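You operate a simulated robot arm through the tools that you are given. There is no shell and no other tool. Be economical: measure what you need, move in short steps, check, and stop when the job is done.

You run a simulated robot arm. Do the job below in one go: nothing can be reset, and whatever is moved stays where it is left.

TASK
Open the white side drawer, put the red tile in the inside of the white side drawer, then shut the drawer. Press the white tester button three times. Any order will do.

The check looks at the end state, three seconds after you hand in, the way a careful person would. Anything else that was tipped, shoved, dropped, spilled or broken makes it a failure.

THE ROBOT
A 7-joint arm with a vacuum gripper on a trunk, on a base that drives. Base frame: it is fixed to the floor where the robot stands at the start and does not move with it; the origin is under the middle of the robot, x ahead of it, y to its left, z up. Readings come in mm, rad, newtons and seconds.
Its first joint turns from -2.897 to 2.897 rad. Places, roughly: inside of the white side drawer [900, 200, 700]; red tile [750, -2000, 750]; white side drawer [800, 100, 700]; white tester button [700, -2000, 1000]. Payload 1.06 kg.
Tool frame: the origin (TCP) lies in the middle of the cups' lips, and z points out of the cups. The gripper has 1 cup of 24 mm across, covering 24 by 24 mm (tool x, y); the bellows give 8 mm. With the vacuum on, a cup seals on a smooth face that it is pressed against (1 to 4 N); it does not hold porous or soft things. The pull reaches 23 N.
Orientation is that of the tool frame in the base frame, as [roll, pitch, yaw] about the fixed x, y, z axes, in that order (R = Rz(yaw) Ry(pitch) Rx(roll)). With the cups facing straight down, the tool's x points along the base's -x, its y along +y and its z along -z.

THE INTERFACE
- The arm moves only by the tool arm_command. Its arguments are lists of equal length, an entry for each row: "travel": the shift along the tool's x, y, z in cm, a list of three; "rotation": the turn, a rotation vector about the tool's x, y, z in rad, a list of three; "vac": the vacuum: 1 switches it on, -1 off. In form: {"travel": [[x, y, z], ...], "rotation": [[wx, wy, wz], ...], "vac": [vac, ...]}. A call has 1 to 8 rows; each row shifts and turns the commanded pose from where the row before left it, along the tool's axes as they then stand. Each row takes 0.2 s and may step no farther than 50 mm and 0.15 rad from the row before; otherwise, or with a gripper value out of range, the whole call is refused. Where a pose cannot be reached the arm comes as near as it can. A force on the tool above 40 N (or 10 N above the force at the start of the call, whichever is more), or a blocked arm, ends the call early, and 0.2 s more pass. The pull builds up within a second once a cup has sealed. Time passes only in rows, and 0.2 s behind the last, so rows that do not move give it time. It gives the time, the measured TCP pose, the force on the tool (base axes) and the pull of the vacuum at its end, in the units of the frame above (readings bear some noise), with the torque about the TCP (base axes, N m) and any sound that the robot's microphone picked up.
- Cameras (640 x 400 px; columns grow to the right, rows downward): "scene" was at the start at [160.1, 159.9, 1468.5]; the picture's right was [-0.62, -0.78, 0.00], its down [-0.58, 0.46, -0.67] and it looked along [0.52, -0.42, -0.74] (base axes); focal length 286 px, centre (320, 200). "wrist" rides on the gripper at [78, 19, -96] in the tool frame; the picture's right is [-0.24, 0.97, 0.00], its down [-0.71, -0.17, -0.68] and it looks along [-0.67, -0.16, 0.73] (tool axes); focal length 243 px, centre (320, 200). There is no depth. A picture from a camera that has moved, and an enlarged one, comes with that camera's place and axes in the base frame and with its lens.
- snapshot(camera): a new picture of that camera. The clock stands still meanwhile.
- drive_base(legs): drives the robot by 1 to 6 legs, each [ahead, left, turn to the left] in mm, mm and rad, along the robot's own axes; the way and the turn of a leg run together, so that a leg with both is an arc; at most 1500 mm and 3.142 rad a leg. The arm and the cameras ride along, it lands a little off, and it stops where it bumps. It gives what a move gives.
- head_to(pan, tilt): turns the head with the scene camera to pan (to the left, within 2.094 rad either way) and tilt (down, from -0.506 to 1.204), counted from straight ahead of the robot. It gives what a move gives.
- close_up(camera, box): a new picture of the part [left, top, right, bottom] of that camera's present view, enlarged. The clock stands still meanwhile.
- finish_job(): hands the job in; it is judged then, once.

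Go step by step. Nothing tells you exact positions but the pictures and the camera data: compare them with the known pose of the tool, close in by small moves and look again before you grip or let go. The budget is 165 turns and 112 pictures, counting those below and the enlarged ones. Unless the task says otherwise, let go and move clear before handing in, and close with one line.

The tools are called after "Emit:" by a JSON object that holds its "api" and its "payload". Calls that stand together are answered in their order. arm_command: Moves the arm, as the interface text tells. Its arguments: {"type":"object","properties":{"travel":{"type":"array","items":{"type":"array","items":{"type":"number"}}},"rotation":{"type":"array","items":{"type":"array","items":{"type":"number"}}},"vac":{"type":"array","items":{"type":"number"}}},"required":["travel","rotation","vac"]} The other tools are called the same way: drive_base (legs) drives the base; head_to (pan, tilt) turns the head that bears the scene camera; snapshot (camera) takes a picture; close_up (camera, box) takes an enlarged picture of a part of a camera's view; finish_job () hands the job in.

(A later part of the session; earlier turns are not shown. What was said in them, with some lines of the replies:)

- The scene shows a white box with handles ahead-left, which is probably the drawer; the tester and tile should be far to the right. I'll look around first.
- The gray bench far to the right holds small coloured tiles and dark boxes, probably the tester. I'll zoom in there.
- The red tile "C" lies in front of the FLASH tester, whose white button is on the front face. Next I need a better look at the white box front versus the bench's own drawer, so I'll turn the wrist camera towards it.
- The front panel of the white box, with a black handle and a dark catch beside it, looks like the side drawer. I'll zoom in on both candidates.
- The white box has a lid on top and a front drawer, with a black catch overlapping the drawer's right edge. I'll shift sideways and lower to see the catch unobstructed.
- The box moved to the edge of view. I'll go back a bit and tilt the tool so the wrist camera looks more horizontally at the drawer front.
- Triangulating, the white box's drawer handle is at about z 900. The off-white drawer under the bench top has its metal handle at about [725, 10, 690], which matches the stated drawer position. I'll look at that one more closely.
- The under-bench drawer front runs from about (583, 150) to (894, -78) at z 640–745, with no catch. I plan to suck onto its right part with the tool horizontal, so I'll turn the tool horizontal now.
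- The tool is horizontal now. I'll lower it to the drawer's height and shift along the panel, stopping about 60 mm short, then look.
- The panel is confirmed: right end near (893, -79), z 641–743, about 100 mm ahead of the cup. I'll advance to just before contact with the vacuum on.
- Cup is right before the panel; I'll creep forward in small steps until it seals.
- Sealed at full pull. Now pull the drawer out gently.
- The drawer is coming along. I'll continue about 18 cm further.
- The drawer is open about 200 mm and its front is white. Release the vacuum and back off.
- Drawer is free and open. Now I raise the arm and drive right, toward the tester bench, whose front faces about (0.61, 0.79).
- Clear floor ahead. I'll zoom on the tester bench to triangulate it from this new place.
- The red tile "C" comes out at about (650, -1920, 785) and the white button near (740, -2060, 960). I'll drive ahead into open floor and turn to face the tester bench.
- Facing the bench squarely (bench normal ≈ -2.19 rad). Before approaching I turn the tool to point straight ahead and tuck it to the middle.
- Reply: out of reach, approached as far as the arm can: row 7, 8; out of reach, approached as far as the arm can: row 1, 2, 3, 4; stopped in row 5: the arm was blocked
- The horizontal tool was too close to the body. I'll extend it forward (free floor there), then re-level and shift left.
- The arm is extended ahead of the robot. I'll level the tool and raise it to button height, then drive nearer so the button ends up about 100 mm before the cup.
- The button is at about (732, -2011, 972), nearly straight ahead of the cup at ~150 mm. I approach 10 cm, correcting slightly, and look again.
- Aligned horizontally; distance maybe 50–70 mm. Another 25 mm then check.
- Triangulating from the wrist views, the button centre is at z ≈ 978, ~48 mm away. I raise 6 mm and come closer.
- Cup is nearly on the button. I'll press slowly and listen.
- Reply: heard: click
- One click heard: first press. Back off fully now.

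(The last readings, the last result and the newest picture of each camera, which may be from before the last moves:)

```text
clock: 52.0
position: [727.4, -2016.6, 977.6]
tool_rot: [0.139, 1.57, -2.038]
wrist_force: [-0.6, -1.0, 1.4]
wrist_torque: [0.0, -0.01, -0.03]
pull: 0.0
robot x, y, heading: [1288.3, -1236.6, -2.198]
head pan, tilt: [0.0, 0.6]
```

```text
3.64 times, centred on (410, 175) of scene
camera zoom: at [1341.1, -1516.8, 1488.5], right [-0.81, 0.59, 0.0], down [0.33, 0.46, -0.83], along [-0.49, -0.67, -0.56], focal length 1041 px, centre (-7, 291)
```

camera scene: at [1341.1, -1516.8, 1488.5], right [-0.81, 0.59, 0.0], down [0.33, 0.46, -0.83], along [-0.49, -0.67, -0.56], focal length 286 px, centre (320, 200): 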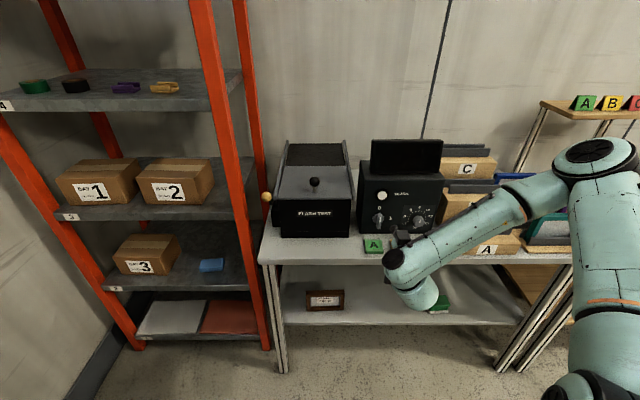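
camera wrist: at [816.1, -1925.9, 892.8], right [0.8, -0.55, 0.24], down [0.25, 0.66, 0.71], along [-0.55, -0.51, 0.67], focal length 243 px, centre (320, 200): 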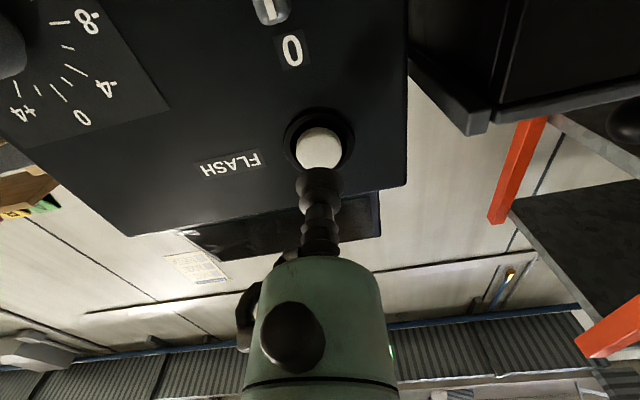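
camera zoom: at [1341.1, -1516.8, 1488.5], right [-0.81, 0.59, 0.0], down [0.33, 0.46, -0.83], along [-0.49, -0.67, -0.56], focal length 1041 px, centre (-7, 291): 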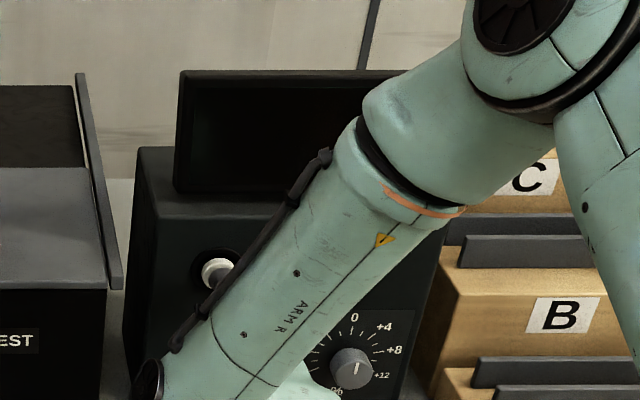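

Release made no sound. Now the second press, with the same total travel.

Emit:
{"api": "arm_command", "payload": {"travel": [[0, 0, 0.6], [0, 0, 0.6], [0, 0, 0.3], [0, 0, 0.3], [0, 0, 0]], "rotation": [[0, 0, 0], [0, 0, 0], [0, 0, 0], [0, 0, 0], [0, 0, 0]], "vac": [-1, -1, -1, -1, -1]}}

Emit:
{"api": "arm_command", "payload": {"travel": [[0, 0, -0.6], [0, 0, -0.6], [0, 0, -0.6], [0, 0, 0]], "rotation": [[0, 0, 0], [0, 0, 0], [0, 0, 0], [0, 0, 0]], "vac": [-1, -1, -1, -1]}}

```text
clock: 53.2
position: [715.8, -2030.6, 977.2]
tool_rot: [-0.577, 1.571, -2.749]
wrist_force: [1.9, 3.5, -0.5]
wrist_torque: [0.03, -0.02, 0.03]
pull: 0.0
robot x, y, heading: [1287.3, -1240.9, -2.201]
head pan, tilt: [0.0, 0.6]
heard: click
```

```text
clock: 54.2
position: [727.2, -2017.3, 977.4]
tool_rot: [2.652, 1.57, 0.476]
wrist_force: [0.3, 0.1, 0.2]
wrist_torque: [-0.01, -0.02, 0.01]
pull: 0.1
robot x, y, heading: [1283.0, -1243.2, -2.197]
head pan, tilt: [0.0, 0.6]
```

Second click heard. Now the third press and a wider retreat.

Emit:
{"api": "arm_command", "payload": {"travel": [[0, 0, 0.6], [0, 0, 0.6], [0, 0, 0.3], [0, 0, 0.3], [0, 0, 0]], "rotation": [[0, 0, 0], [0, 0, 0], [0, 0, 0], [0, 0, 0], [0, 0, 0]], "vac": [-1, -1, -1, -1, -1]}}

Emit:
{"api": "arm_command", "payload": {"travel": [[0, 0, -0.6], [0, 0, -0.6], [0, 0, -2], [0, 0, -3], [0, 0, -3], [0, 0, -3], [0, 0, -3]], "rotation": [[0, 0, 0], [0, 0, 0], [0, 0, 0], [0, 0, 0], [0, 0, 0], [0, 0, 0], [0, 0, 0]], "vac": [-1, -1, -1, -1, -1, -1, -1]}}

Emit:
{"api": "snapshot", "payload": {"camera": "scene"}}

```text
clock: 55.4
position: [717.6, -2030.1, 977.2]
tool_rot: [-1.84, 1.571, 2.267]
wrist_force: [2.6, 3.3, -0.9]
wrist_torque: [-0.01, 0.0, 0.04]
pull: 0.1
robot x, y, heading: [1286.5, -1238.9, -2.197]
head pan, tilt: [0.0, 0.6]
heard: click
```

```text
clock: 57.0
position: [804.2, -1905.4, 976.8]
tool_rot: [-0.526, 1.569, -2.703]
wrist_force: [0.1, -0.2, 0.2]
wrist_torque: [-0.03, 0.0, -0.02]
pull: 0.0
robot x, y, heading: [1285.9, -1241.9, -2.196]
head pan, tilt: [0.0, 0.6]
```

```text
73 pictures are left
camera scene: at [1341.0, -1516.9, 1488.5], right [-0.81, 0.59, 0.0], down [0.33, 0.46, -0.82], along [-0.49, -0.67, -0.57], focal length 286 px, centre (320, 200)
```

scene: 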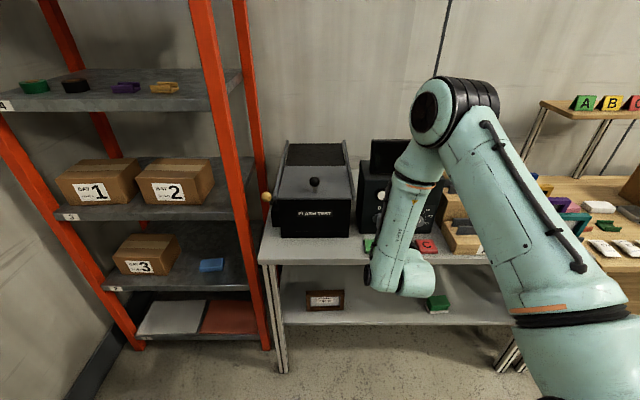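

Three clicks done. Next the tile: I rotate the tool back to pointing down, keeping well above the bench.

Emit:
{"api": "arm_command", "payload": {"travel": [[-3, 0, -2], [0, 0, -3], [0, 0, 0], [0, 0, 0], [0, 0, 0], [0, 0, 0], [0, 0, 0], [0, 0, 0]], "rotation": [[0, 0.15, 0], [0, 0.15, 0], [0, 0.15, 0], [0, 0.15, 0], [0, 0.15, 0], [0, 0.15, 0], [0, 0.15, 0], [0, 0.15, 0]], "vac": [-1, -1, -1, -1, -1, -1, -1, -1]}}

Emit:
{"api": "arm_command", "payload": {"travel": [[0, 0, 0], [0, 0, 0], [0, 0, 0], [0, 0, 0]], "rotation": [[0, 0.15, 0], [0, 0.15, 0], [0, 0.07, 0], [0, 0, 0]], "vac": [-1, -1, -1, -1]}}

Emit:
{"api": "snapshot", "payload": {"camera": "scene"}}

Emit:
{"api": "snapshot", "payload": {"camera": "wrist"}}

```text
clock: 58.8
position: [831.7, -1863.9, 1011.3]
tool_rot: [3.141, 0.369, 0.964]
wrist_force: [0.9, 0.4, 0.2]
wrist_torque: [0.0, 0.01, 0.0]
pull: 0.1
robot x, y, heading: [1289.5, -1237.4, -2.201]
head pan, tilt: [0.0, 0.6]
```

```text
clock: 59.8
position: [831.6, -1865.7, 1012.1]
tool_rot: [-3.141, 0.001, 0.965]
wrist_force: [-0.8, 0.5, -0.2]
wrist_torque: [-0.01, 0.0, -0.01]
pull: 0.1
robot x, y, heading: [1284.4, -1240.6, -2.199]
head pan, tilt: [0.0, 0.6]
```

```text
72 pictures are left
camera scene: at [1341.2, -1516.8, 1488.5], right [-0.81, 0.59, 0.0], down [0.33, 0.46, -0.83], along [-0.49, -0.67, -0.56], focal length 286 px, centre (320, 200)
```

scene: 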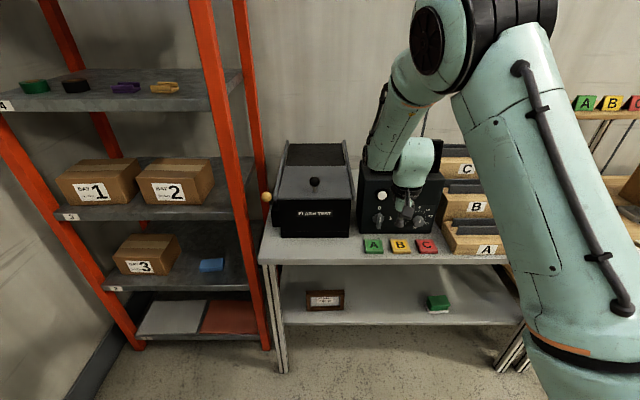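

```text
71 pictures are left
camera wrist: at [891.8, -1812.3, 1107.8], right [0.67, -0.75, 0.0], down [-0.54, -0.48, 0.69], along [-0.51, -0.46, -0.73], focal length 243 px, centre (320, 200)
```

wrist: 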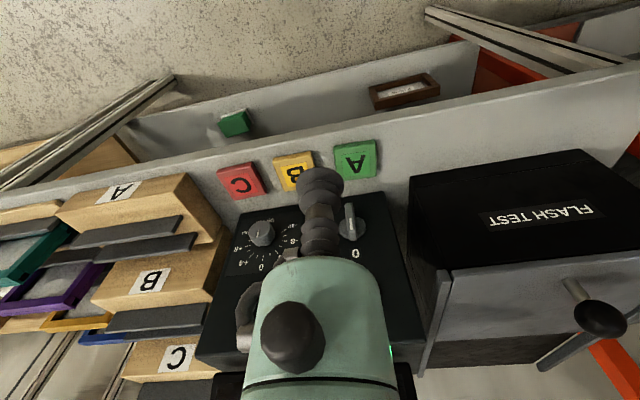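

The red tile is at about (611, -1887, 795). I move above it, still high, biased slightly to the robot's side away from the tester face.

Emit:
{"api": "arm_command", "payload": {"travel": [[0, -4, 0], [0, -4, 0], [-2, -3, 0], [-3, -3, 0], [-4, -3, 0], [-4, 0, 0], [0, 0, 0]], "rotation": [[0, 0, 0], [0, 0, 0], [0, 0, 0], [0, 0, 0], [0, 0, 0], [0, 0, 0], [0, 0, 0]], "vac": [-1, -1, -1, -1, -1, -1, -1]}}

Emit:
{"api": "snapshot", "payload": {"camera": "wrist"}}

Emit:
{"api": "snapshot", "payload": {"camera": "scene"}}

```text
clock: 61.4
position: [618.1, -1874.3, 1013.6]
tool_rot: [3.14, 0.002, 0.966]
wrist_force: [0.1, -0.2, 0.1]
wrist_torque: [0.01, -0.01, 0.0]
pull: 0.1
robot x, y, heading: [1283.6, -1240.8, -2.203]
head pan, tilt: [0.0, 0.6]
```

```text
70 pictures are left
camera wrist: at [677.6, -1822.0, 1108.0], right [0.67, -0.75, 0.0], down [-0.54, -0.48, 0.69], along [-0.51, -0.46, -0.73], focal length 243 px, centre (320, 200)
```

wrist: 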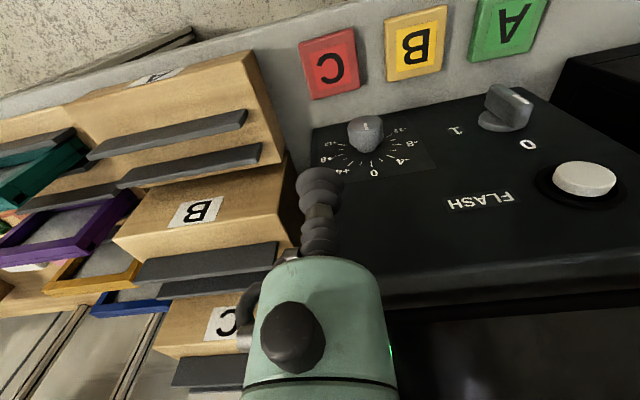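

```text
69 pictures are left
camera scene: at [1341.1, -1516.7, 1488.5], right [-0.81, 0.59, 0.0], down [0.33, 0.46, -0.83], along [-0.49, -0.67, -0.56], focal length 286 px, centre (320, 200)
```

scene: 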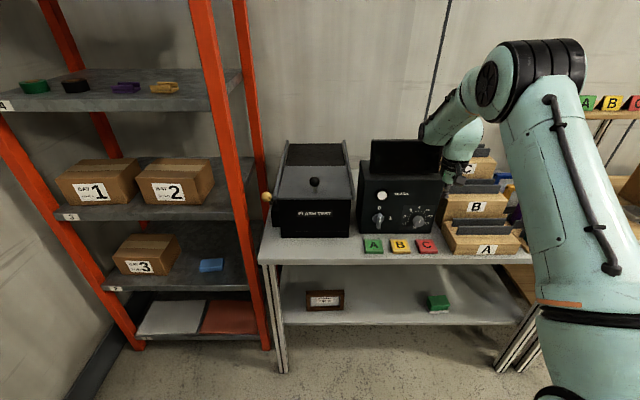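

Tile centre refined to about (630, -1883, 803). I correct 15 mm sideways and descend to ~5 cm above.

Emit:
{"api": "arm_command", "payload": {"travel": [[0.5, 1.5, 3], [0, 0, 4], [0, 0, 4], [0, 0, 4], [0, 0, 1], [0, 0, 0]], "rotation": [[0, 0, 0], [0, 0, 0], [0, 0, 0], [0, 0, 0], [0, 0, 0], [0, 0, 0]], "vac": [-1, -1, -1, -1, -1, -1]}}

Emit:
{"api": "snapshot", "payload": {"camera": "wrist"}}

Emit:
{"api": "close_up", "payload": {"camera": "scene", "box": [360, 140, 520, 260]}}

```text
clock: 62.8
position: [631.7, -1879.4, 849.9]
tool_rot: [-3.141, 0.001, 0.965]
wrist_force: [0.6, 0.6, -0.8]
wrist_torque: [-0.01, 0.03, 0.02]
pull: 0.0
robot x, y, heading: [1283.5, -1235.8, -2.198]
head pan, tilt: [0.0, 0.6]
```

```text
68 pictures are left
camera wrist: at [693.2, -1826.9, 946.8], right [0.67, -0.75, 0.0], down [-0.54, -0.48, 0.69], along [-0.51, -0.46, -0.73], focal length 243 px, centre (320, 200)
```

wrist: 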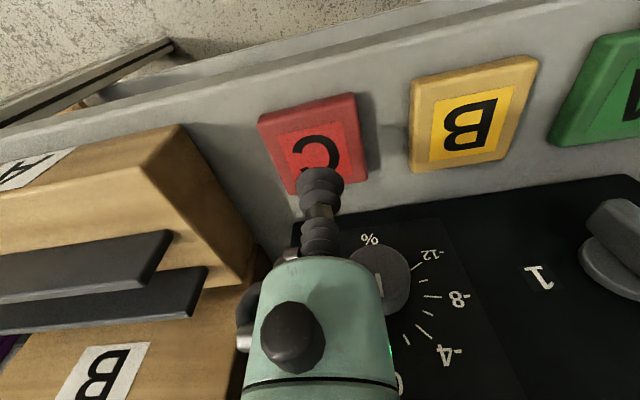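

```text
3.33 times, centred on (440, 200) of scene
camera zoom: at [1341.2, -1516.8, 1488.5], right [-0.81, 0.59, 0.0], down [0.33, 0.46, -0.83], along [-0.49, -0.67, -0.56], focal length 954 px, centre (-80, 200)
```

zoom: 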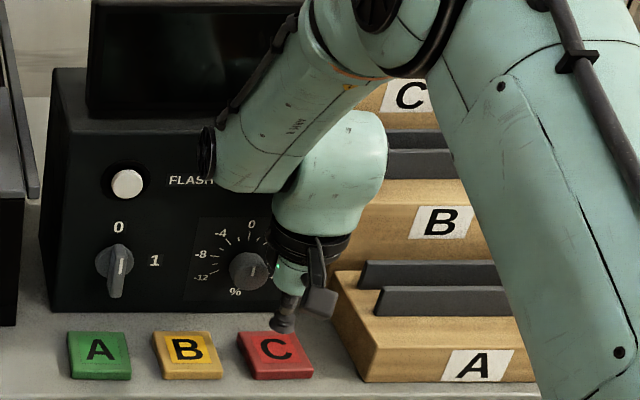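

Cup is centred over the tile with ~10 mm clearance to the tester dial. I shift a few mm towards the robot and descend with the vacuum on.

Emit:
{"api": "arm_command", "payload": {"travel": [[0.4, -0.2, 1.5], [0, 0, 1.2], [0, 0, 0.6], [0, 0, 0.4], [0, 0, 0.3], [0, 0, 0], [0, 0, 0]], "rotation": [[0, 0, 0], [0, 0, 0], [0, 0, 0], [0, 0, 0], [0, 0, 0], [0, 0, 0], [0, 0, 0]], "vac": [1, 1, 1, 1, 1, 1, 1]}}

Emit:
{"api": "close_up", "payload": {"camera": "wrist", "box": [200, 80, 440, 280]}}

```text
clock: 64.4
position: [633.0, -1874.5, 811.6]
tool_rot: [-3.141, 0.005, 0.966]
wrist_force: [-1.8, -1.3, 11.7]
wrist_torque: [0.01, 0.01, -0.02]
pull: 22.6
robot x, y, heading: [1281.3, -1236.4, -2.198]
head pan, tilt: [0.0, 0.6]
```

```text
2.00 times, centred on (320, 180) of wrist
camera zoom: at [693.3, -1822.7, 907.8], right [0.67, -0.75, 0.0], down [-0.54, -0.48, 0.69], along [-0.51, -0.46, -0.73], focal length 485 px, centre (320, 240)
```

zoom: 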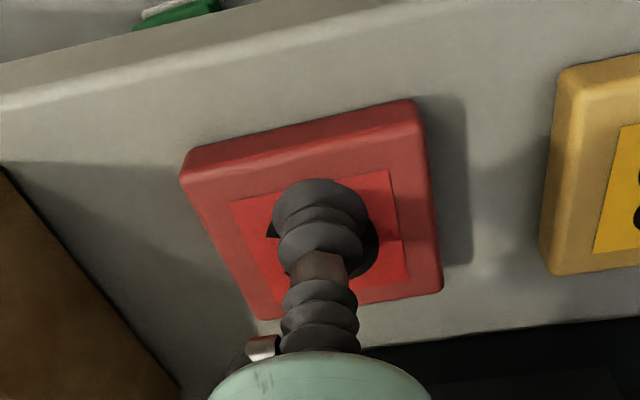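

Sealed on the tile. Lift straight up, then draw back.

Emit:
{"api": "arm_command", "payload": {"travel": [[0, 0, -1], [0, 0, -2], [0, 0, -4], [0, 0, -4], [0, 0, -4], [0, 0, -4], [2, 0, -2], [3, 0, 0]], "rotation": [[0, 0, 0], [0, 0, 0], [0, 0, 0], [0, 0, 0], [0, 0, 0], [0, 0, 0], [0, 0, 0], [0, 0, 0]], "vac": [1, 1, 1, 1, 1, 1, 1, 1]}}

Emit:
{"api": "snapshot", "payload": {"camera": "wrist"}}

Emit:
{"api": "snapshot", "payload": {"camera": "scene"}}

```text
clock: 66.2
position: [662.0, -1834.7, 1021.5]
tool_rot: [-3.14, 0.004, 0.967]
wrist_force: [-0.6, -0.1, -0.1]
wrist_torque: [0.02, 0.01, 0.01]
pull: 22.4
robot x, y, heading: [1286.3, -1237.2, -2.201]
head pan, tilt: [0.0, 0.6]
```

```text
65 pictures are left
camera wrist: at [721.9, -1781.2, 1117.9], right [0.67, -0.75, 0.0], down [-0.54, -0.48, 0.69], along [-0.51, -0.46, -0.73], focal length 243 px, centre (320, 200)
```

wrist: 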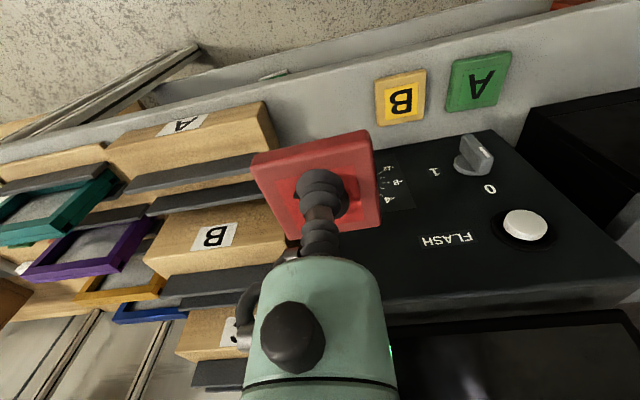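

```text
64 pictures are left
camera scene: at [1341.0, -1517.0, 1488.5], right [-0.81, 0.59, 0.0], down [0.33, 0.46, -0.82], along [-0.49, -0.67, -0.57], focal length 286 px, centre (320, 200)
```

scene: 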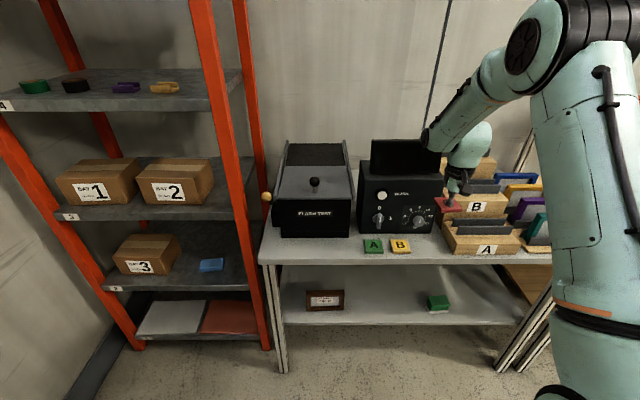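

Tile is held. I pull the arm back toward the robot, then reverse away and turn back.

Emit:
{"api": "arm_command", "payload": {"travel": [[4, 0, 0], [4, 0, 0], [4, 0, 0], [4, 0, 0], [3, 0, 0], [0, 0, 0]], "rotation": [[0, 0, 0], [0, 0, 0], [0, 0, 0], [0, 0, 0], [0, 0, 0], [0, 0, 0]], "vac": [1, 1, 1, 1, 1, 1]}}

Emit:
{"api": "drive_base", "payload": {"legs": [[-300, -50, 0]]}}

Emit:
{"api": "snapshot", "payload": {"camera": "scene"}}

```text
clock: 67.6
position: [769.7, -1676.3, 1019.0]
tool_rot: [3.141, 0.001, 0.965]
wrist_force: [-0.3, -0.2, -1.0]
wrist_torque: [-0.01, 0.0, -0.01]
pull: 23.3
robot x, y, heading: [1288.0, -1237.3, -2.201]
head pan, tilt: [0.0, 0.6]
```

```text
clock: 69.6
position: [905.5, -1406.5, 1020.2]
tool_rot: [-3.141, 0.003, 0.966]
wrist_force: [0.2, 0.4, 0.4]
wrist_torque: [0.01, 0.03, -0.01]
pull: 22.4
robot x, y, heading: [1423.7, -967.6, -2.203]
head pan, tilt: [0.0, 0.6]
```

```text
63 pictures are left
camera scene: at [1476.5, -1246.1, 1488.5], right [-0.81, 0.59, 0.0], down [0.33, 0.46, -0.83], along [-0.49, -0.67, -0.56], focal length 286 px, centre (320, 200)
```

scene: 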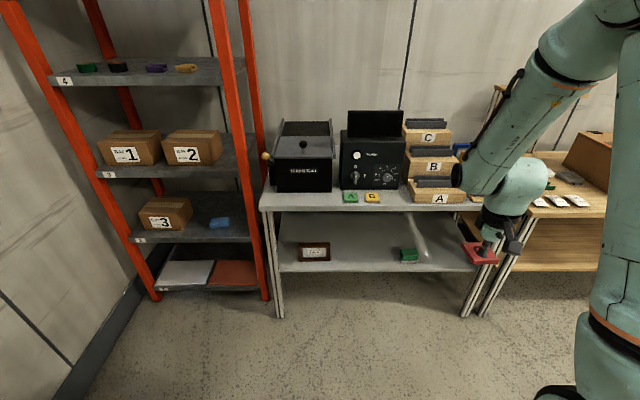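

I'll move to the known clear spot, then turn left to heading 0.

Emit:
{"api": "drive_base", "payload": {"legs": [[147, -232, 0], [0, 0, 2.203]]}}

Emit:
{"api": "drive_base", "payload": {"legs": [[-1000, 400, 0]]}}

Emit:
{"api": "head_to", "payload": {"pan": 0.1, "tilt": 0.8}}

Emit:
{"api": "snapshot", "payload": {"camera": "scene"}}

```text
clock: 76.8
position: [1801.2, -1096.6, 1020.2]
tool_rot: [-3.141, 0.001, -3.101]
wrist_force: [0.1, -0.4, -0.3]
wrist_torque: [-0.02, 0.03, 0.02]
pull: 22.7
robot x, y, heading: [1140.6, -948.1, 0.013]
head pan, tilt: [0.0, 0.6]
```

```text
clock: 82.4
position: [794.8, -711.2, 1020.4]
tool_rot: [3.142, 0.003, -3.096]
wrist_force: [0.6, -0.3, -0.5]
wrist_torque: [0.0, -0.01, 0.0]
pull: 22.8
robot x, y, heading: [138.8, -568.3, 0.02]
head pan, tilt: [0.0, 0.6]
```

```text
clock: 83.1
position: [795.0, -711.7, 1019.9]
tool_rot: [3.141, 0.003, -3.098]
wrist_force: [0.6, 0.0, -1.2]
wrist_torque: [0.0, -0.02, 0.03]
pull: 22.8
robot x, y, heading: [138.7, -569.7, 0.018]
head pan, tilt: [0.099, 0.799]
```

```text
62 pictures are left
camera scene: at [310.7, -345.3, 1471.7], right [0.12, -0.99, 0.0], down [-0.71, -0.08, -0.7], along [0.69, 0.08, -0.72], focal length 286 px, centre (320, 200)
```

scene: 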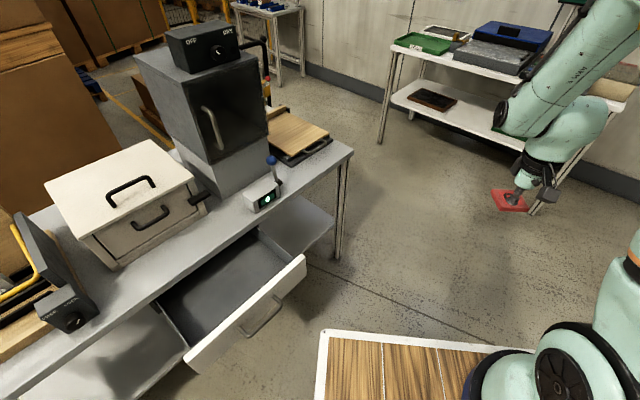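

I can see the drawer open right where expected (panel from (467,-22) to (777,-240)), and it's all reachable from here. I swing the tile left, over toward the drawer, keeping high.

Emit:
{"api": "arm_command", "payload": {"travel": [[0, 4.5, 0], [0, 4.5, 0], [0, 4.5, 0], [0, 4.5, 0], [0, 4.5, 0], [0, 4.5, 0], [0, 4.5, 0], [0, 4.5, 0]], "rotation": [[0, 0, -0.11], [0, 0, -0.11], [0, 0, -0.11], [0, 0, -0.11], [0, 0, -0.11], [0, 0, -0.11], [0, 0, -0.11], [0, 0, -0.11]], "vac": [1, 1, 1, 1, 1, 1, 1, 1]}}

Emit:
{"api": "snapshot", "payload": {"camera": "scene"}}

```text
clock: 84.9
position: [648.8, -394.0, 1019.9]
tool_rot: [-3.139, 0.001, -2.22]
wrist_force: [0.3, 0.0, -0.2]
wrist_torque: [0.04, 0.02, -0.01]
pull: 22.7
robot x, y, heading: [131.8, -567.2, 0.019]
head pan, tilt: [0.099, 0.799]
```

```text
61 pictures are left
camera scene: at [311.1, -345.6, 1471.6], right [0.12, -0.99, 0.0], down [-0.71, -0.08, -0.7], along [0.69, 0.08, -0.72], focal length 286 px, centre (320, 200)
```

scene: 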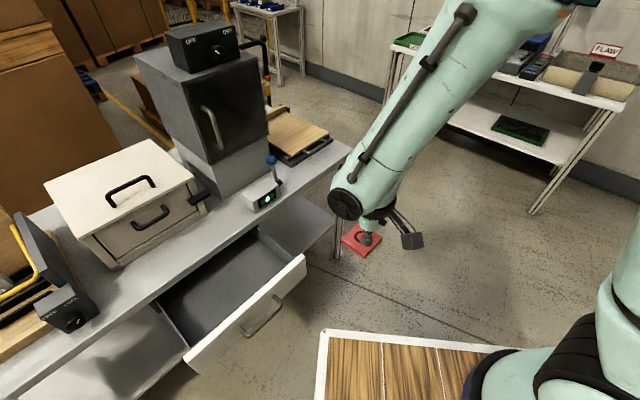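

Next leg: over the drawer's exposed interior, target about (673, -57), still at height.

Emit:
{"api": "arm_command", "payload": {"travel": [[-4, 2.7, 0], [-4, 2.7, 0], [-4, 2.7, 0], [-4, 2.7, 0], [-4, 2.7, 0], [-4, 2.5, 0], [-4, 2.5, 0], [-0.3, 0, 0]], "rotation": [[0, 0, 0], [0, 0, 0], [0, 0, 0], [0, 0, 0], [0, 0, 0], [0, 0, 0], [0, 0, 0], [0, 0, 0]], "vac": [1, 1, 1, 1, 1, 1, 1, 1]}}

Emit:
{"api": "snapshot", "payload": {"camera": "scene"}}

Emit:
{"api": "snapshot", "payload": {"camera": "wrist"}}

```text
clock: 86.7
position: [673.8, -56.5, 1019.9]
tool_rot: [-3.141, 0.001, -2.217]
wrist_force: [0.0, 0.1, -1.0]
wrist_torque: [0.03, 0.04, -0.04]
pull: 23.6
robot x, y, heading: [135.0, -564.5, 0.026]
head pan, tilt: [0.099, 0.799]
```

```text
60 pictures are left
camera scene: at [310.6, -345.3, 1471.6], right [0.12, -0.99, 0.0], down [-0.71, -0.09, -0.7], along [0.69, 0.08, -0.72], focal length 286 px, centre (320, 200)
```

scene: 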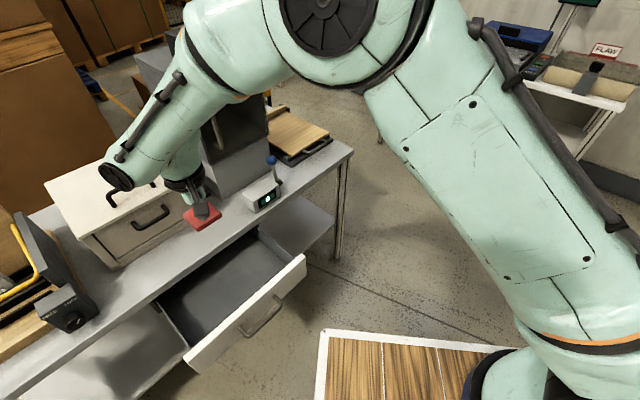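

```text
59 pictures are left
camera wrist: at [611.1, -107.7, 1115.4], right [-0.63, 0.77, 0.0], down [0.56, 0.46, 0.69], along [0.53, 0.43, -0.73], focal length 243 px, centre (320, 200)
```

wrist: 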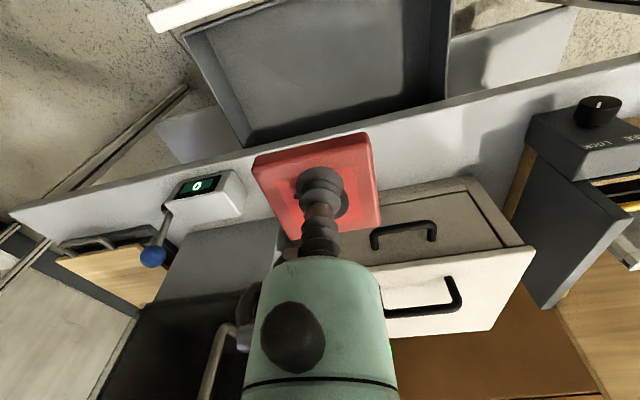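

Laterally centred over the drawer. The wrist has room beside the white box, so I descend to z ≈ 790 and check.

Emit:
{"api": "arm_command", "payload": {"travel": [[0, 0, 4], [0, 0, 4], [0, 0, 4], [0, 0, 4], [0, 0, 4], [0, 0, 3], [0, 0, 0]], "rotation": [[0, 0, 0], [0, 0, 0], [0, 0, 0], [0, 0, 0], [0, 0, 0], [0, 0, 0], [0, 0, 0]], "vac": [1, 1, 1, 1, 1, 1, 1]}}

Emit:
{"api": "snapshot", "payload": {"camera": "scene"}}

Emit:
{"api": "snapshot", "payload": {"camera": "wrist"}}

```text
clock: 88.3
position: [673.9, -57.7, 790.4]
tool_rot: [-3.139, 0.002, -2.218]
wrist_force: [0.8, 0.7, 0.3]
wrist_torque: [-0.01, 0.02, 0.03]
pull: 23.4
robot x, y, heading: [135.7, -565.0, 0.018]
head pan, tilt: [0.099, 0.799]
```

```text
58 pictures are left
camera scene: at [310.7, -345.2, 1471.6], right [0.12, -0.99, 0.0], down [-0.71, -0.09, -0.7], along [0.69, 0.08, -0.72], focal length 286 px, centre (320, 200)
```

scene: 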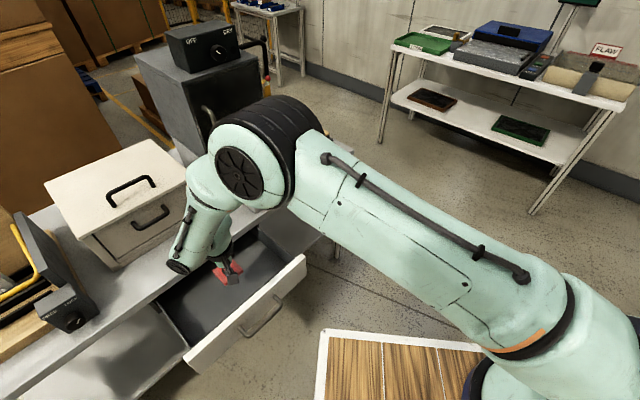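

```text
57 pictures are left
camera wrist: at [611.8, -109.3, 885.8], right [-0.63, 0.77, 0.0], down [0.56, 0.46, 0.69], along [0.53, 0.43, -0.73], focal length 243 px, centre (320, 200)
```

wrist: 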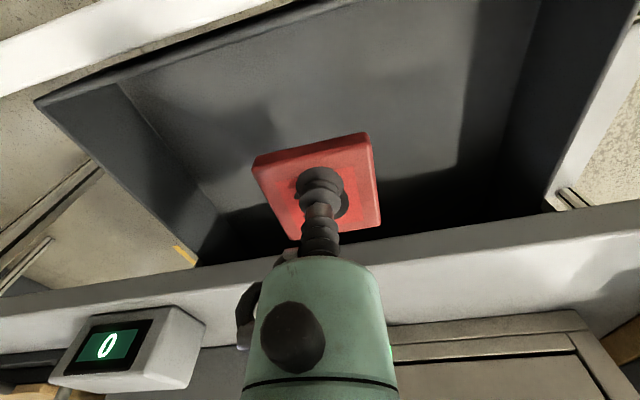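

Tile hangs over the drawer interior. I lower it further, then gently to the floor of the drawer.

Emit:
{"api": "arm_command", "payload": {"travel": [[0, 0, 3], [0, 0, 3], [0, 0, 2], [0, 0, 0]], "rotation": [[0, 0, 0], [0, 0, 0], [0, 0, 0], [0, 0, 0]], "vac": [1, 1, 1, 1]}}

Emit:
{"api": "snapshot", "payload": {"camera": "wrist"}}

```text
clock: 89.3
position: [674.4, -58.0, 710.0]
tool_rot: [-3.138, 0.001, -2.218]
wrist_force: [-0.1, 0.3, -0.3]
wrist_torque: [0.02, -0.01, -0.01]
pull: 22.7
robot x, y, heading: [137.3, -565.7, 0.014]
head pan, tilt: [0.099, 0.799]
```

```text
56 pictures are left
camera wrist: at [611.4, -109.7, 805.8], right [-0.63, 0.77, 0.0], down [0.56, 0.46, 0.69], along [0.53, 0.43, -0.73], focal length 243 px, centre (320, 200)
```

wrist: 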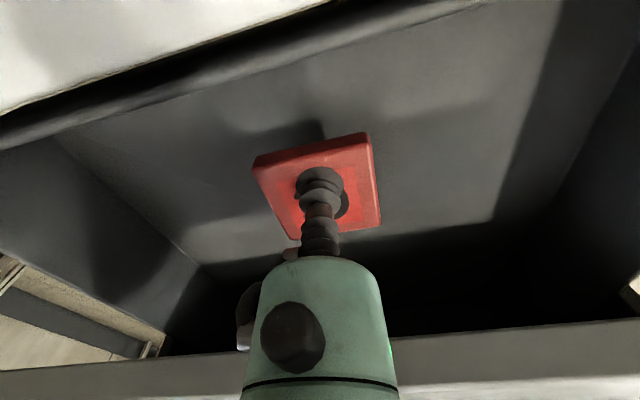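

The camera sits right above the drawer's front panel, so I shift 35 mm inward before lowering further.

Emit:
{"api": "arm_command", "payload": {"travel": [[-2, 0, 0], [-1.7, 0, 0], [0, 0, 1], [0, 0, 0.8], [0, 0, 0.5], [0, 0, 0]], "rotation": [[0, 0, 0], [0, 0, 0], [0, 0, 0], [0, 0, 0], [0, 0, 0], [0, 0, 0]], "vac": [1, 1, 1, 1, 1, 1]}}

Emit:
{"api": "snapshot", "payload": {"camera": "wrist"}}

```text
clock: 90.7
position: [696.5, -26.9, 687.3]
tool_rot: [-3.14, 0.003, -2.219]
wrist_force: [0.1, -0.1, -0.3]
wrist_torque: [-0.01, -0.01, -0.03]
pull: 23.0
robot x, y, heading: [130.0, -565.0, 0.021]
head pan, tilt: [0.099, 0.799]
```

```text
55 pictures are left
camera wrist: at [633.7, -78.9, 782.8], right [-0.63, 0.77, 0.0], down [0.56, 0.46, 0.69], along [0.53, 0.43, -0.73], focal length 243 px, centre (320, 200)
```

wrist: 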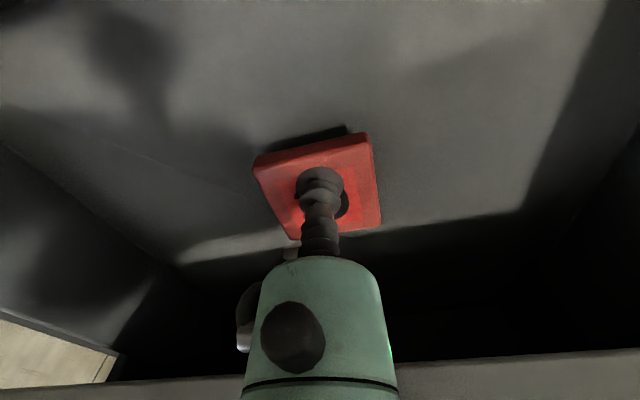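

Close to the drawer floor (shadow nearly meets). Creep down.

Emit:
{"api": "arm_command", "payload": {"travel": [[0, 0, 0.4], [0, 0, 0.4], [0, 0, 0.3]], "rotation": [[0, 0, 0], [0, 0, 0], [0, 0, 0]], "vac": [1, 1, 1]}}

Emit:
{"api": "close_up", "payload": {"camera": "wrist", "box": [220, 90, 420, 260]}}

```text
clock: 91.5
position: [696.5, -27.4, 677.5]
tool_rot: [-3.14, 0.001, -2.219]
wrist_force: [-0.3, 0.2, -1.0]
wrist_torque: [0.0, 0.02, 0.0]
pull: 23.1
robot x, y, heading: [138.7, -565.2, 0.019]
head pan, tilt: [0.099, 0.799]
```

```text
2.35 times, centred on (320, 175) of wrist
camera zoom: at [633.8, -79.0, 772.0], right [-0.63, 0.77, 0.0], down [0.56, 0.46, 0.69], along [0.53, 0.43, -0.73], focal length 571 px, centre (320, 259)
```

zoom: 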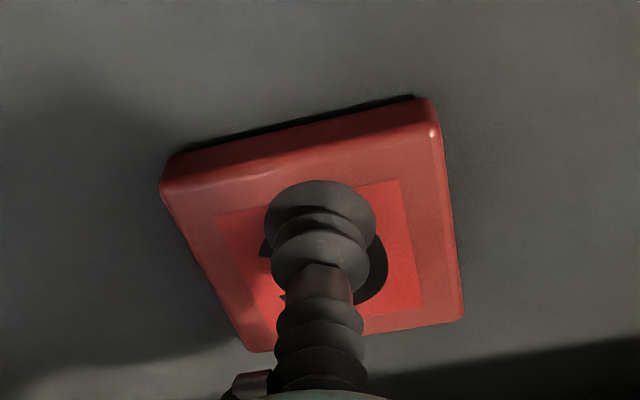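

Emit:
{"api": "arm_command", "payload": {"travel": [[0, 0, 0.3], [0, 0, 0.2], [0, 0, 0.2]], "rotation": [[0, 0, 0], [0, 0, 0], [0, 0, 0]], "vac": [1, 1, 1]}}

```text
clock: 92.3
position: [696.7, -26.7, 669.8]
tool_rot: [-3.139, 0.004, -2.219]
wrist_force: [0.9, 1.1, 17.6]
wrist_torque: [-0.01, 0.02, 0.02]
pull: 22.8
robot x, y, heading: [138.0, -572.4, 0.02]
head pan, tilt: [0.099, 0.799]
```

Touched down. Release and rise.

Emit:
{"api": "arm_command", "payload": {"travel": [[0, 0, -0.2], [0, 0, 0], [0, 0, 0], [0, 0, 0], [0, 0, -0.5], [0, 0, -2], [0, 0, -3]], "rotation": [[0, 0, 0], [0, 0, 0], [0, 0, 0], [0, 0, 0], [0, 0, 0], [0, 0, 0], [0, 0, 0]], "vac": [-1, -1, -1, -1, -1, -1, -1]}}

Emit:
{"api": "snapshot", "payload": {"camera": "wrist"}}

```text
clock: 93.9
position: [695.9, -28.0, 725.9]
tool_rot: [-3.139, -0.001, -2.218]
wrist_force: [1.3, 0.1, -1.6]
wrist_torque: [0.0, -0.01, 0.02]
pull: 0.1
robot x, y, heading: [137.1, -565.7, 0.022]
head pan, tilt: [0.099, 0.799]
```

```text
53 pictures are left
camera wrist: at [633.5, -79.2, 822.2], right [-0.63, 0.77, 0.0], down [0.56, 0.46, 0.69], along [0.53, 0.43, -0.73], focal length 243 px, centre (320, 200)
```

wrist: 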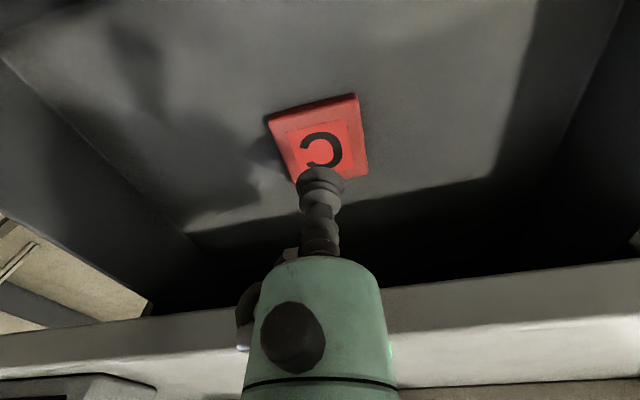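

The tile lies flat in the drawer and is released. I raise the arm clear, back out over the front, and back the base off 70 mm to make room for a horizontal push.

Emit:
{"api": "arm_command", "payload": {"travel": [[0, 0, -4], [0, 0, -4], [0, 0, -4], [0, 0, -4], [0, 0, -4], [0, 0, -4], [0, 0, -4]], "rotation": [[0, 0, 0], [0, 0, 0], [0, 0, 0], [0, 0, 0], [0, 0, 0], [0, 0, 0], [0, 0, 0]], "vac": [-1, -1, -1, -1, -1, -1, -1]}}

Emit:
{"api": "arm_command", "payload": {"travel": [[3, -3, 0], [3, -3, 0], [3, -3, 0], [3, -3, 0], [1.5, -1, 0], [0, 0, 0]], "rotation": [[0, 0, 0], [0, 0, 0], [0, 0, 0], [0, 0, 0], [0, 0, 0], [0, 0, 0]], "vac": [-1, -1, -1, -1, -1, -1]}}

Emit:
{"api": "drive_base", "payload": {"legs": [[-42, -56, 0]]}}

Emit:
{"api": "snapshot", "payload": {"camera": "scene"}}

```text
clock: 95.5
position: [696.3, -26.4, 1006.6]
tool_rot: [-3.14, 0.002, -2.218]
wrist_force: [-1.0, -0.3, -0.1]
wrist_torque: [-0.04, 0.01, 0.02]
pull: 0.0
robot x, y, heading: [136.2, -562.1, 0.017]
head pan, tilt: [0.099, 0.799]
```

```text
clock: 96.9
position: [717.2, -212.9, 1005.9]
tool_rot: [-3.14, 0.001, -2.217]
wrist_force: [-0.3, -0.3, 0.9]
wrist_torque: [0.01, 0.01, 0.03]
pull: 0.1
robot x, y, heading: [135.8, -565.2, 0.017]
head pan, tilt: [0.099, 0.799]
```

```text
clock: 97.9
position: [676.5, -270.3, 1006.5]
tool_rot: [-3.14, 0.001, -2.218]
wrist_force: [-0.2, 0.2, -0.1]
wrist_torque: [0.0, 0.02, 0.04]
pull: 0.1
robot x, y, heading: [95.2, -620.3, 0.019]
head pan, tilt: [0.099, 0.799]
```

```text
52 pictures are left
camera scene: at [269.4, -402.1, 1471.6], right [0.12, -0.99, 0.0], down [-0.71, -0.09, -0.7], along [0.69, 0.08, -0.72], focal length 286 px, centre (320, 200)
```

scene: 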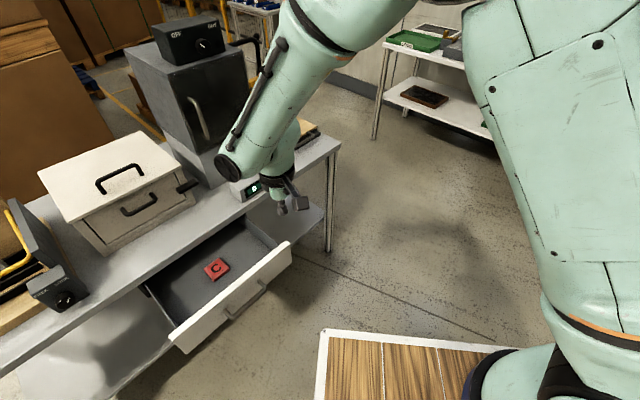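

The tile is visible inside the drawer. Now turn the tool horizontal, slightly extended for reach.

Emit:
{"api": "arm_command", "payload": {"travel": [[-3, 0, 0], [-3, 0, 0], [0, 0, 0], [0, 0, 0], [0, 0, 0], [0, 0, 0], [0, 0, 0], [0, 0, 0]], "rotation": [[0, 0, 0], [0, -0.15, 0], [0, -0.15, 0], [0, -0.15, 0], [0, -0.15, 0], [0, -0.15, 0], [0, -0.15, 0], [0, -0.15, 0]], "vac": [-1, -1, -1, -1, -1, -1, -1, -1]}}

Emit:
{"api": "arm_command", "payload": {"travel": [[0, 0, 0], [0, 0, 0], [0, 0, 0], [0, 0, 0]], "rotation": [[0, -0.15, 0], [0, -0.15, 0], [0, -0.15, 0], [0, -0.071, 0]], "vac": [-1, -1, -1, -1]}}

Emit:
{"api": "snapshot", "payload": {"camera": "scene"}}

```text
clock: 99.7
position: [712.5, -222.3, 1006.7]
tool_rot: [-3.139, 1.051, -2.217]
wrist_force: [-0.4, -0.8, -0.5]
wrist_torque: [0.0, 0.0, -0.02]
pull: 0.1
robot x, y, heading: [94.0, -624.6, 0.019]
head pan, tilt: [0.099, 0.799]
```

```text
clock: 100.7
position: [712.0, -223.1, 1007.1]
tool_rot: [-0.472, 1.567, 0.453]
wrist_force: [0.1, 0.6, -0.5]
wrist_torque: [0.02, 0.06, 0.02]
pull: 0.2
robot x, y, heading: [98.6, -624.0, 0.017]
head pan, tilt: [0.099, 0.799]
```

```text
51 pictures are left
camera scene: at [269.3, -402.0, 1471.6], right [0.12, -0.99, 0.0], down [-0.71, -0.09, -0.7], along [0.69, 0.08, -0.72], focal length 286 px, centre (320, 200)
```

scene: 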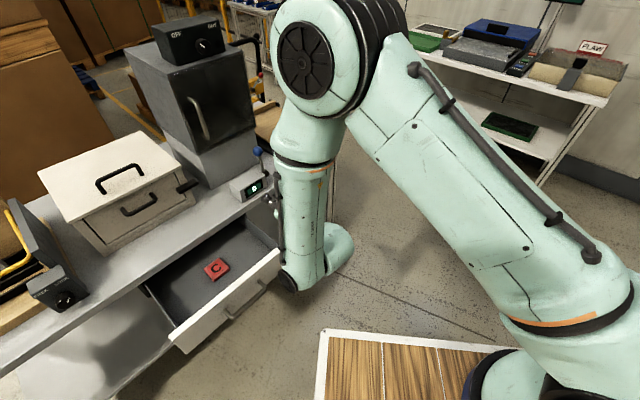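

Horizontal achieved. I descend in front of the panel to z ≈ 692, backing 50 mm away on the way.

Emit:
{"api": "arm_command", "payload": {"travel": [[4, 0, -1], [4, 0, -1], [4, 0, -1], [4, 0, -1], [4, 0, -1], [4, 0, 0], [4, 0, 0], [3.5, 0, 0]], "rotation": [[0, 0, 0], [0, 0, 0], [0, 0, 0], [0, 0, 0], [0, 0, 0], [0, 0, 0], [0, 0, 0], [0, 0, 0]], "vac": [-1, -1, -1, -1, -1, -1, -1, -1]}}

Emit:
{"api": "snapshot", "payload": {"camera": "scene"}}

Emit:
{"api": "snapshot", "payload": {"camera": "wrist"}}

```text
clock: 102.5
position: [683.9, -263.2, 691.3]
tool_rot: [-1.327, 1.568, -0.402]
wrist_force: [0.0, -0.1, -0.3]
wrist_torque: [-0.02, 0.0, 0.0]
pull: 0.1
robot x, y, heading: [92.8, -618.0, 0.02]
head pan, tilt: [0.099, 0.799]
```

```text
50 pictures are left
camera scene: at [269.4, -402.0, 1471.6], right [0.12, -0.99, 0.0], down [-0.71, -0.09, -0.7], along [0.69, 0.08, -0.72], focal length 286 px, centre (320, 200)
```

scene: 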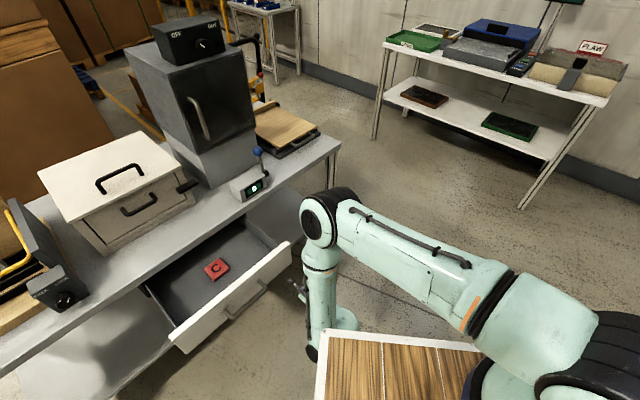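

```text
49 pictures are left
camera wrist: at [611.1, -328.7, 613.0], right [-0.78, 0.59, 0.23], down [-0.28, -0.65, 0.71], along [0.57, 0.48, 0.67], focal length 243 px, centre (320, 200)
```

wrist: 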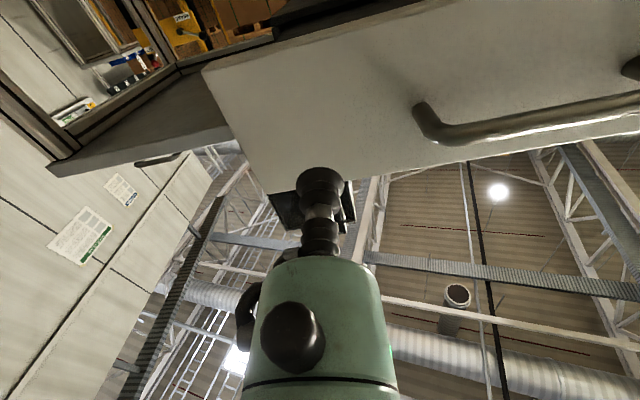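

Aligned with the panel's right part, as when I opened it. Push in: first 14 cm.

Emit:
{"api": "arm_command", "payload": {"travel": [[0, 0, 3], [0, 0, 2], [0, 0, 1.5], [0, 0, 1.5], [0, 0, 1.5], [0, 0, 1.5], [0, 0, 1.5], [0, 0, 1.5]], "rotation": [[0, 0, 0], [0, 0, 0], [0, 0, 0], [0, 0, 0], [0, 0, 0], [0, 0, 0], [0, 0, 0], [0, 0, 0]], "vac": [-1, -1, -1, -1, -1, -1, -1, -1]}}

Emit:
{"api": "snapshot", "payload": {"camera": "scene"}}

```text
clock: 104.3
position: [768.0, -150.5, 691.4]
tool_rot: [-1.085, 1.569, -0.157]
wrist_force: [-0.4, 0.5, 1.2]
wrist_torque: [0.03, -0.03, -0.01]
pull: 0.1
robot x, y, heading: [95.5, -622.4, 0.018]
head pan, tilt: [0.099, 0.799]
```

```text
48 pictures are left
camera scene: at [269.4, -402.0, 1471.6], right [0.12, -0.99, 0.0], down [-0.71, -0.09, -0.7], along [0.69, 0.08, -0.72], focal length 286 px, centre (320, 200)
```

scene: 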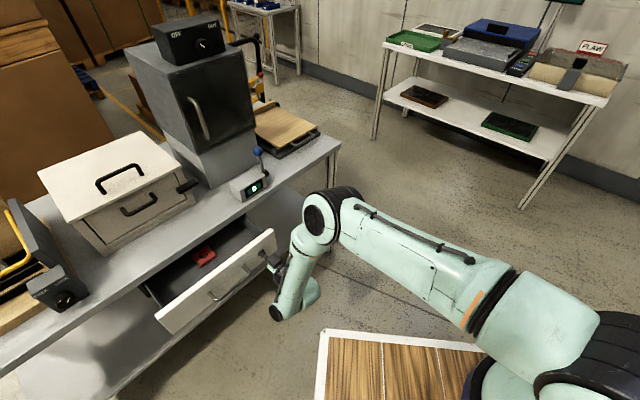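

Drawer is moving in with the tile inside. Continue toward closed, slower at the end.

Emit:
{"api": "arm_command", "payload": {"travel": [[0, 0, 1.5], [0, 0, 1.5], [0, 0, 1.5], [0, 0, 1.5], [0, 0, 1.5], [0, 0, 1.5], [0, 0, 1.5], [0, 0, 1]], "rotation": [[0, 0, 0], [0, 0, 0], [0, 0, 0], [0, 0, 0], [0, 0, 0], [0, 0, 0], [0, 0, 0], [0, 0, 0]], "vac": [-1, -1, -1, -1, -1, -1, -1, -1]}}

Emit:
{"api": "arm_command", "payload": {"travel": [[0, 0, 0.5], [0, 0, 0.5], [0, 0, 0.3], [0, 0, 0.3], [0, 0, 0]], "rotation": [[0, 0, 0], [0, 0, 0], [0, 0, 0], [0, 0, 0], [0, 0, 0]], "vac": [-1, -1, -1, -1, -1]}}

Emit:
{"api": "snapshot", "payload": {"camera": "scene"}}

Emit:
{"api": "snapshot", "payload": {"camera": "wrist"}}

```text
clock: 106.1
position: [837.4, -59.4, 691.6]
tool_rot: [-1.193, 1.569, -0.271]
wrist_force: [-0.1, -0.5, -0.5]
wrist_torque: [0.0, -0.05, 0.02]
pull: 0.0
robot x, y, heading: [93.9, -623.4, 0.022]
head pan, tilt: [0.099, 0.799]
```

```text
clock: 107.3
position: [846.0, -46.5, 692.7]
tool_rot: [-1.404, 1.57, -0.48]
wrist_force: [-1.3, -1.2, -1.3]
wrist_torque: [0.02, 0.03, -0.01]
pull: 0.0
robot x, y, heading: [91.9, -623.0, 0.021]
head pan, tilt: [0.099, 0.799]
```

```text
47 pictures are left
camera scene: at [269.4, -402.0, 1471.6], right [0.12, -0.99, 0.0], down [-0.71, -0.09, -0.7], along [0.69, 0.08, -0.72], focal length 286 px, centre (320, 200)
```

scene: 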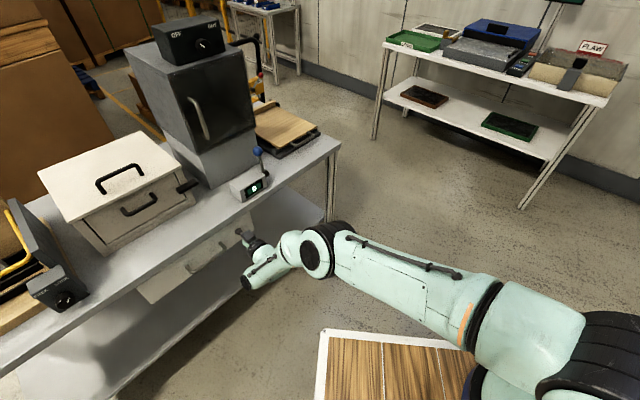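

```text
46 pictures are left
camera wrist: at [773.4, -111.9, 613.6], right [-0.78, 0.59, 0.23], down [-0.28, -0.65, 0.71], along [0.57, 0.48, 0.67], focal length 243 px, centre (320, 200)
```

wrist: 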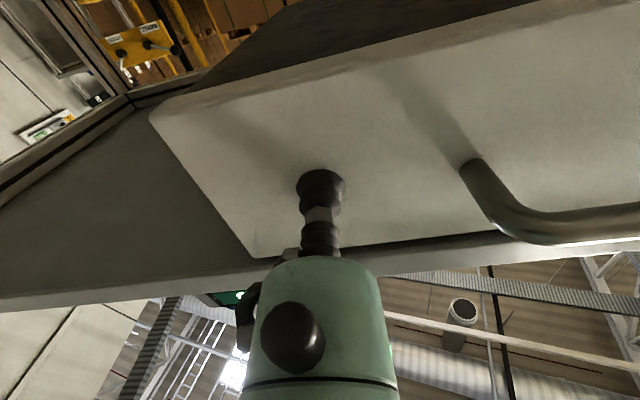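

Almost shut; force is still low, so I nudge on until it meets the stop.

Emit:
{"api": "arm_command", "payload": {"travel": [[0, 0, 0.3], [0, 0, 0.3], [0, 0, 0.3], [0, 0, 0]], "rotation": [[0, 0, 0], [0, 0, 0], [0, 0, 0], [0, 0, 0]], "vac": [-1, -1, -1, -1]}}

Emit:
{"api": "snapshot", "payload": {"camera": "wrist"}}

```text
clock: 108.3
position: [852.1, -39.2, 690.1]
tool_rot: [-1.397, 1.569, -0.473]
wrist_force: [-2.6, -4.0, 2.9]
wrist_torque: [-0.01, 0.05, 0.02]
pull: 0.1
robot x, y, heading: [97.7, -622.4, 0.014]
head pan, tilt: [0.099, 0.799]
```

```text
45 pictures are left
camera wrist: at [779.1, -105.1, 613.3], right [-0.78, 0.59, 0.23], down [-0.28, -0.65, 0.71], along [0.57, 0.48, 0.67], focal length 243 px, centre (320, 200)
```

wrist: 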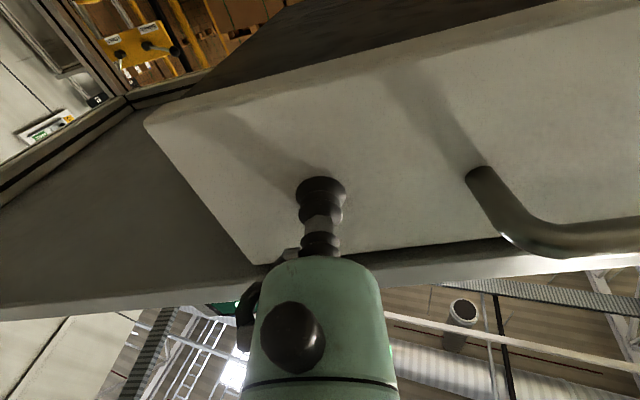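

Bellows compressing now; I press a little more to make sure it's at its stop.

Emit:
{"api": "arm_command", "payload": {"travel": [[0, 0, 0.3], [0, 0, 0.2], [0, 0, 0.2], [0, 0, 0]], "rotation": [[0, 0, 0], [0, 0, 0], [0, 0, 0], [0, 0, 0]], "vac": [-1, -1, -1, -1]}}

```text
clock: 108.8
position: [853.3, -38.2, 689.9]
tool_rot: [-2.592, 1.569, -1.667]
wrist_force: [-12.2, -15.3, 8.1]
wrist_torque: [-0.2, 0.17, 0.02]
pull: 0.1
robot x, y, heading: [95.1, -620.0, 0.025]
head pan, tilt: [0.099, 0.799]
stopped in row 2: the force on the tool passed its limit at 44 N (the readings are from after the stop); the commanded pose is now the measured one
```

The drawer hit its stop firmly. Back away and verify.

Emit:
{"api": "arm_command", "payload": {"travel": [[0, 0, -1], [0, 0, -3], [0, 0, -3], [0, 0, -4], [0, 0, -4], [0, 0, -4], [0, 0, -3]], "rotation": [[0, 0, 0], [0, 0, 0], [0, 0, 0], [0, 0, 0], [0, 0, 0], [0, 0, 0], [0, 0, 0]], "vac": [-1, -1, -1, -1, -1, -1, -1]}}

Emit:
{"api": "snapshot", "payload": {"camera": "wrist"}}

Emit:
{"api": "close_up", "payload": {"camera": "scene", "box": [0, 100, 360, 330]}}

```text
clock: 110.5
position: [719.9, -213.1, 690.4]
tool_rot: [-1.611, 1.568, -0.689]
wrist_force: [0.2, 0.6, -1.0]
wrist_torque: [0.02, 0.0, 0.01]
pull: 0.0
robot x, y, heading: [90.3, -625.0, 0.022]
head pan, tilt: [0.099, 0.799]
```

```text
44 pictures are left
camera wrist: at [647.4, -279.0, 613.0], right [-0.77, 0.59, 0.23], down [-0.28, -0.65, 0.71], along [0.57, 0.48, 0.67], focal length 243 px, centre (320, 200)
```

wrist: 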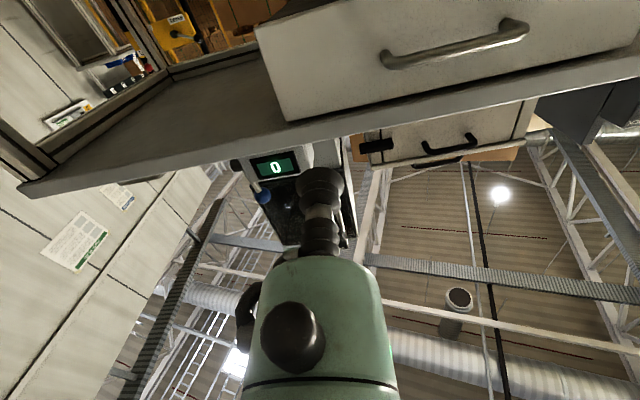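

```text
1.74 times, centred on (180, 215) of scene
camera zoom: at [269.3, -402.3, 1471.6], right [0.12, -0.99, 0.0], down [-0.71, -0.09, -0.7], along [0.69, 0.08, -0.72], focal length 498 px, centre (564, 174)
```

zoom: 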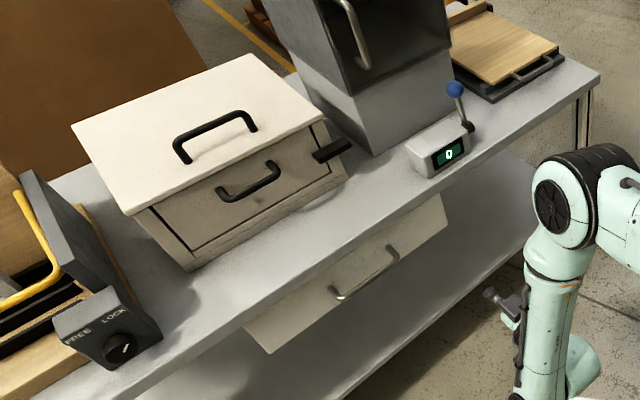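

The drawer is shut (its corner is back at about (892, -82)) with the tile inside, the button clicked three times, and the arm is clear. Handing in.

Emit:
{"api": "finish_job", "payload": {}}

```text
The job is handed in.
```

The red tile is in the white side drawer and the drawer is shut. I pressed the white tester button three times and heard a click each time.
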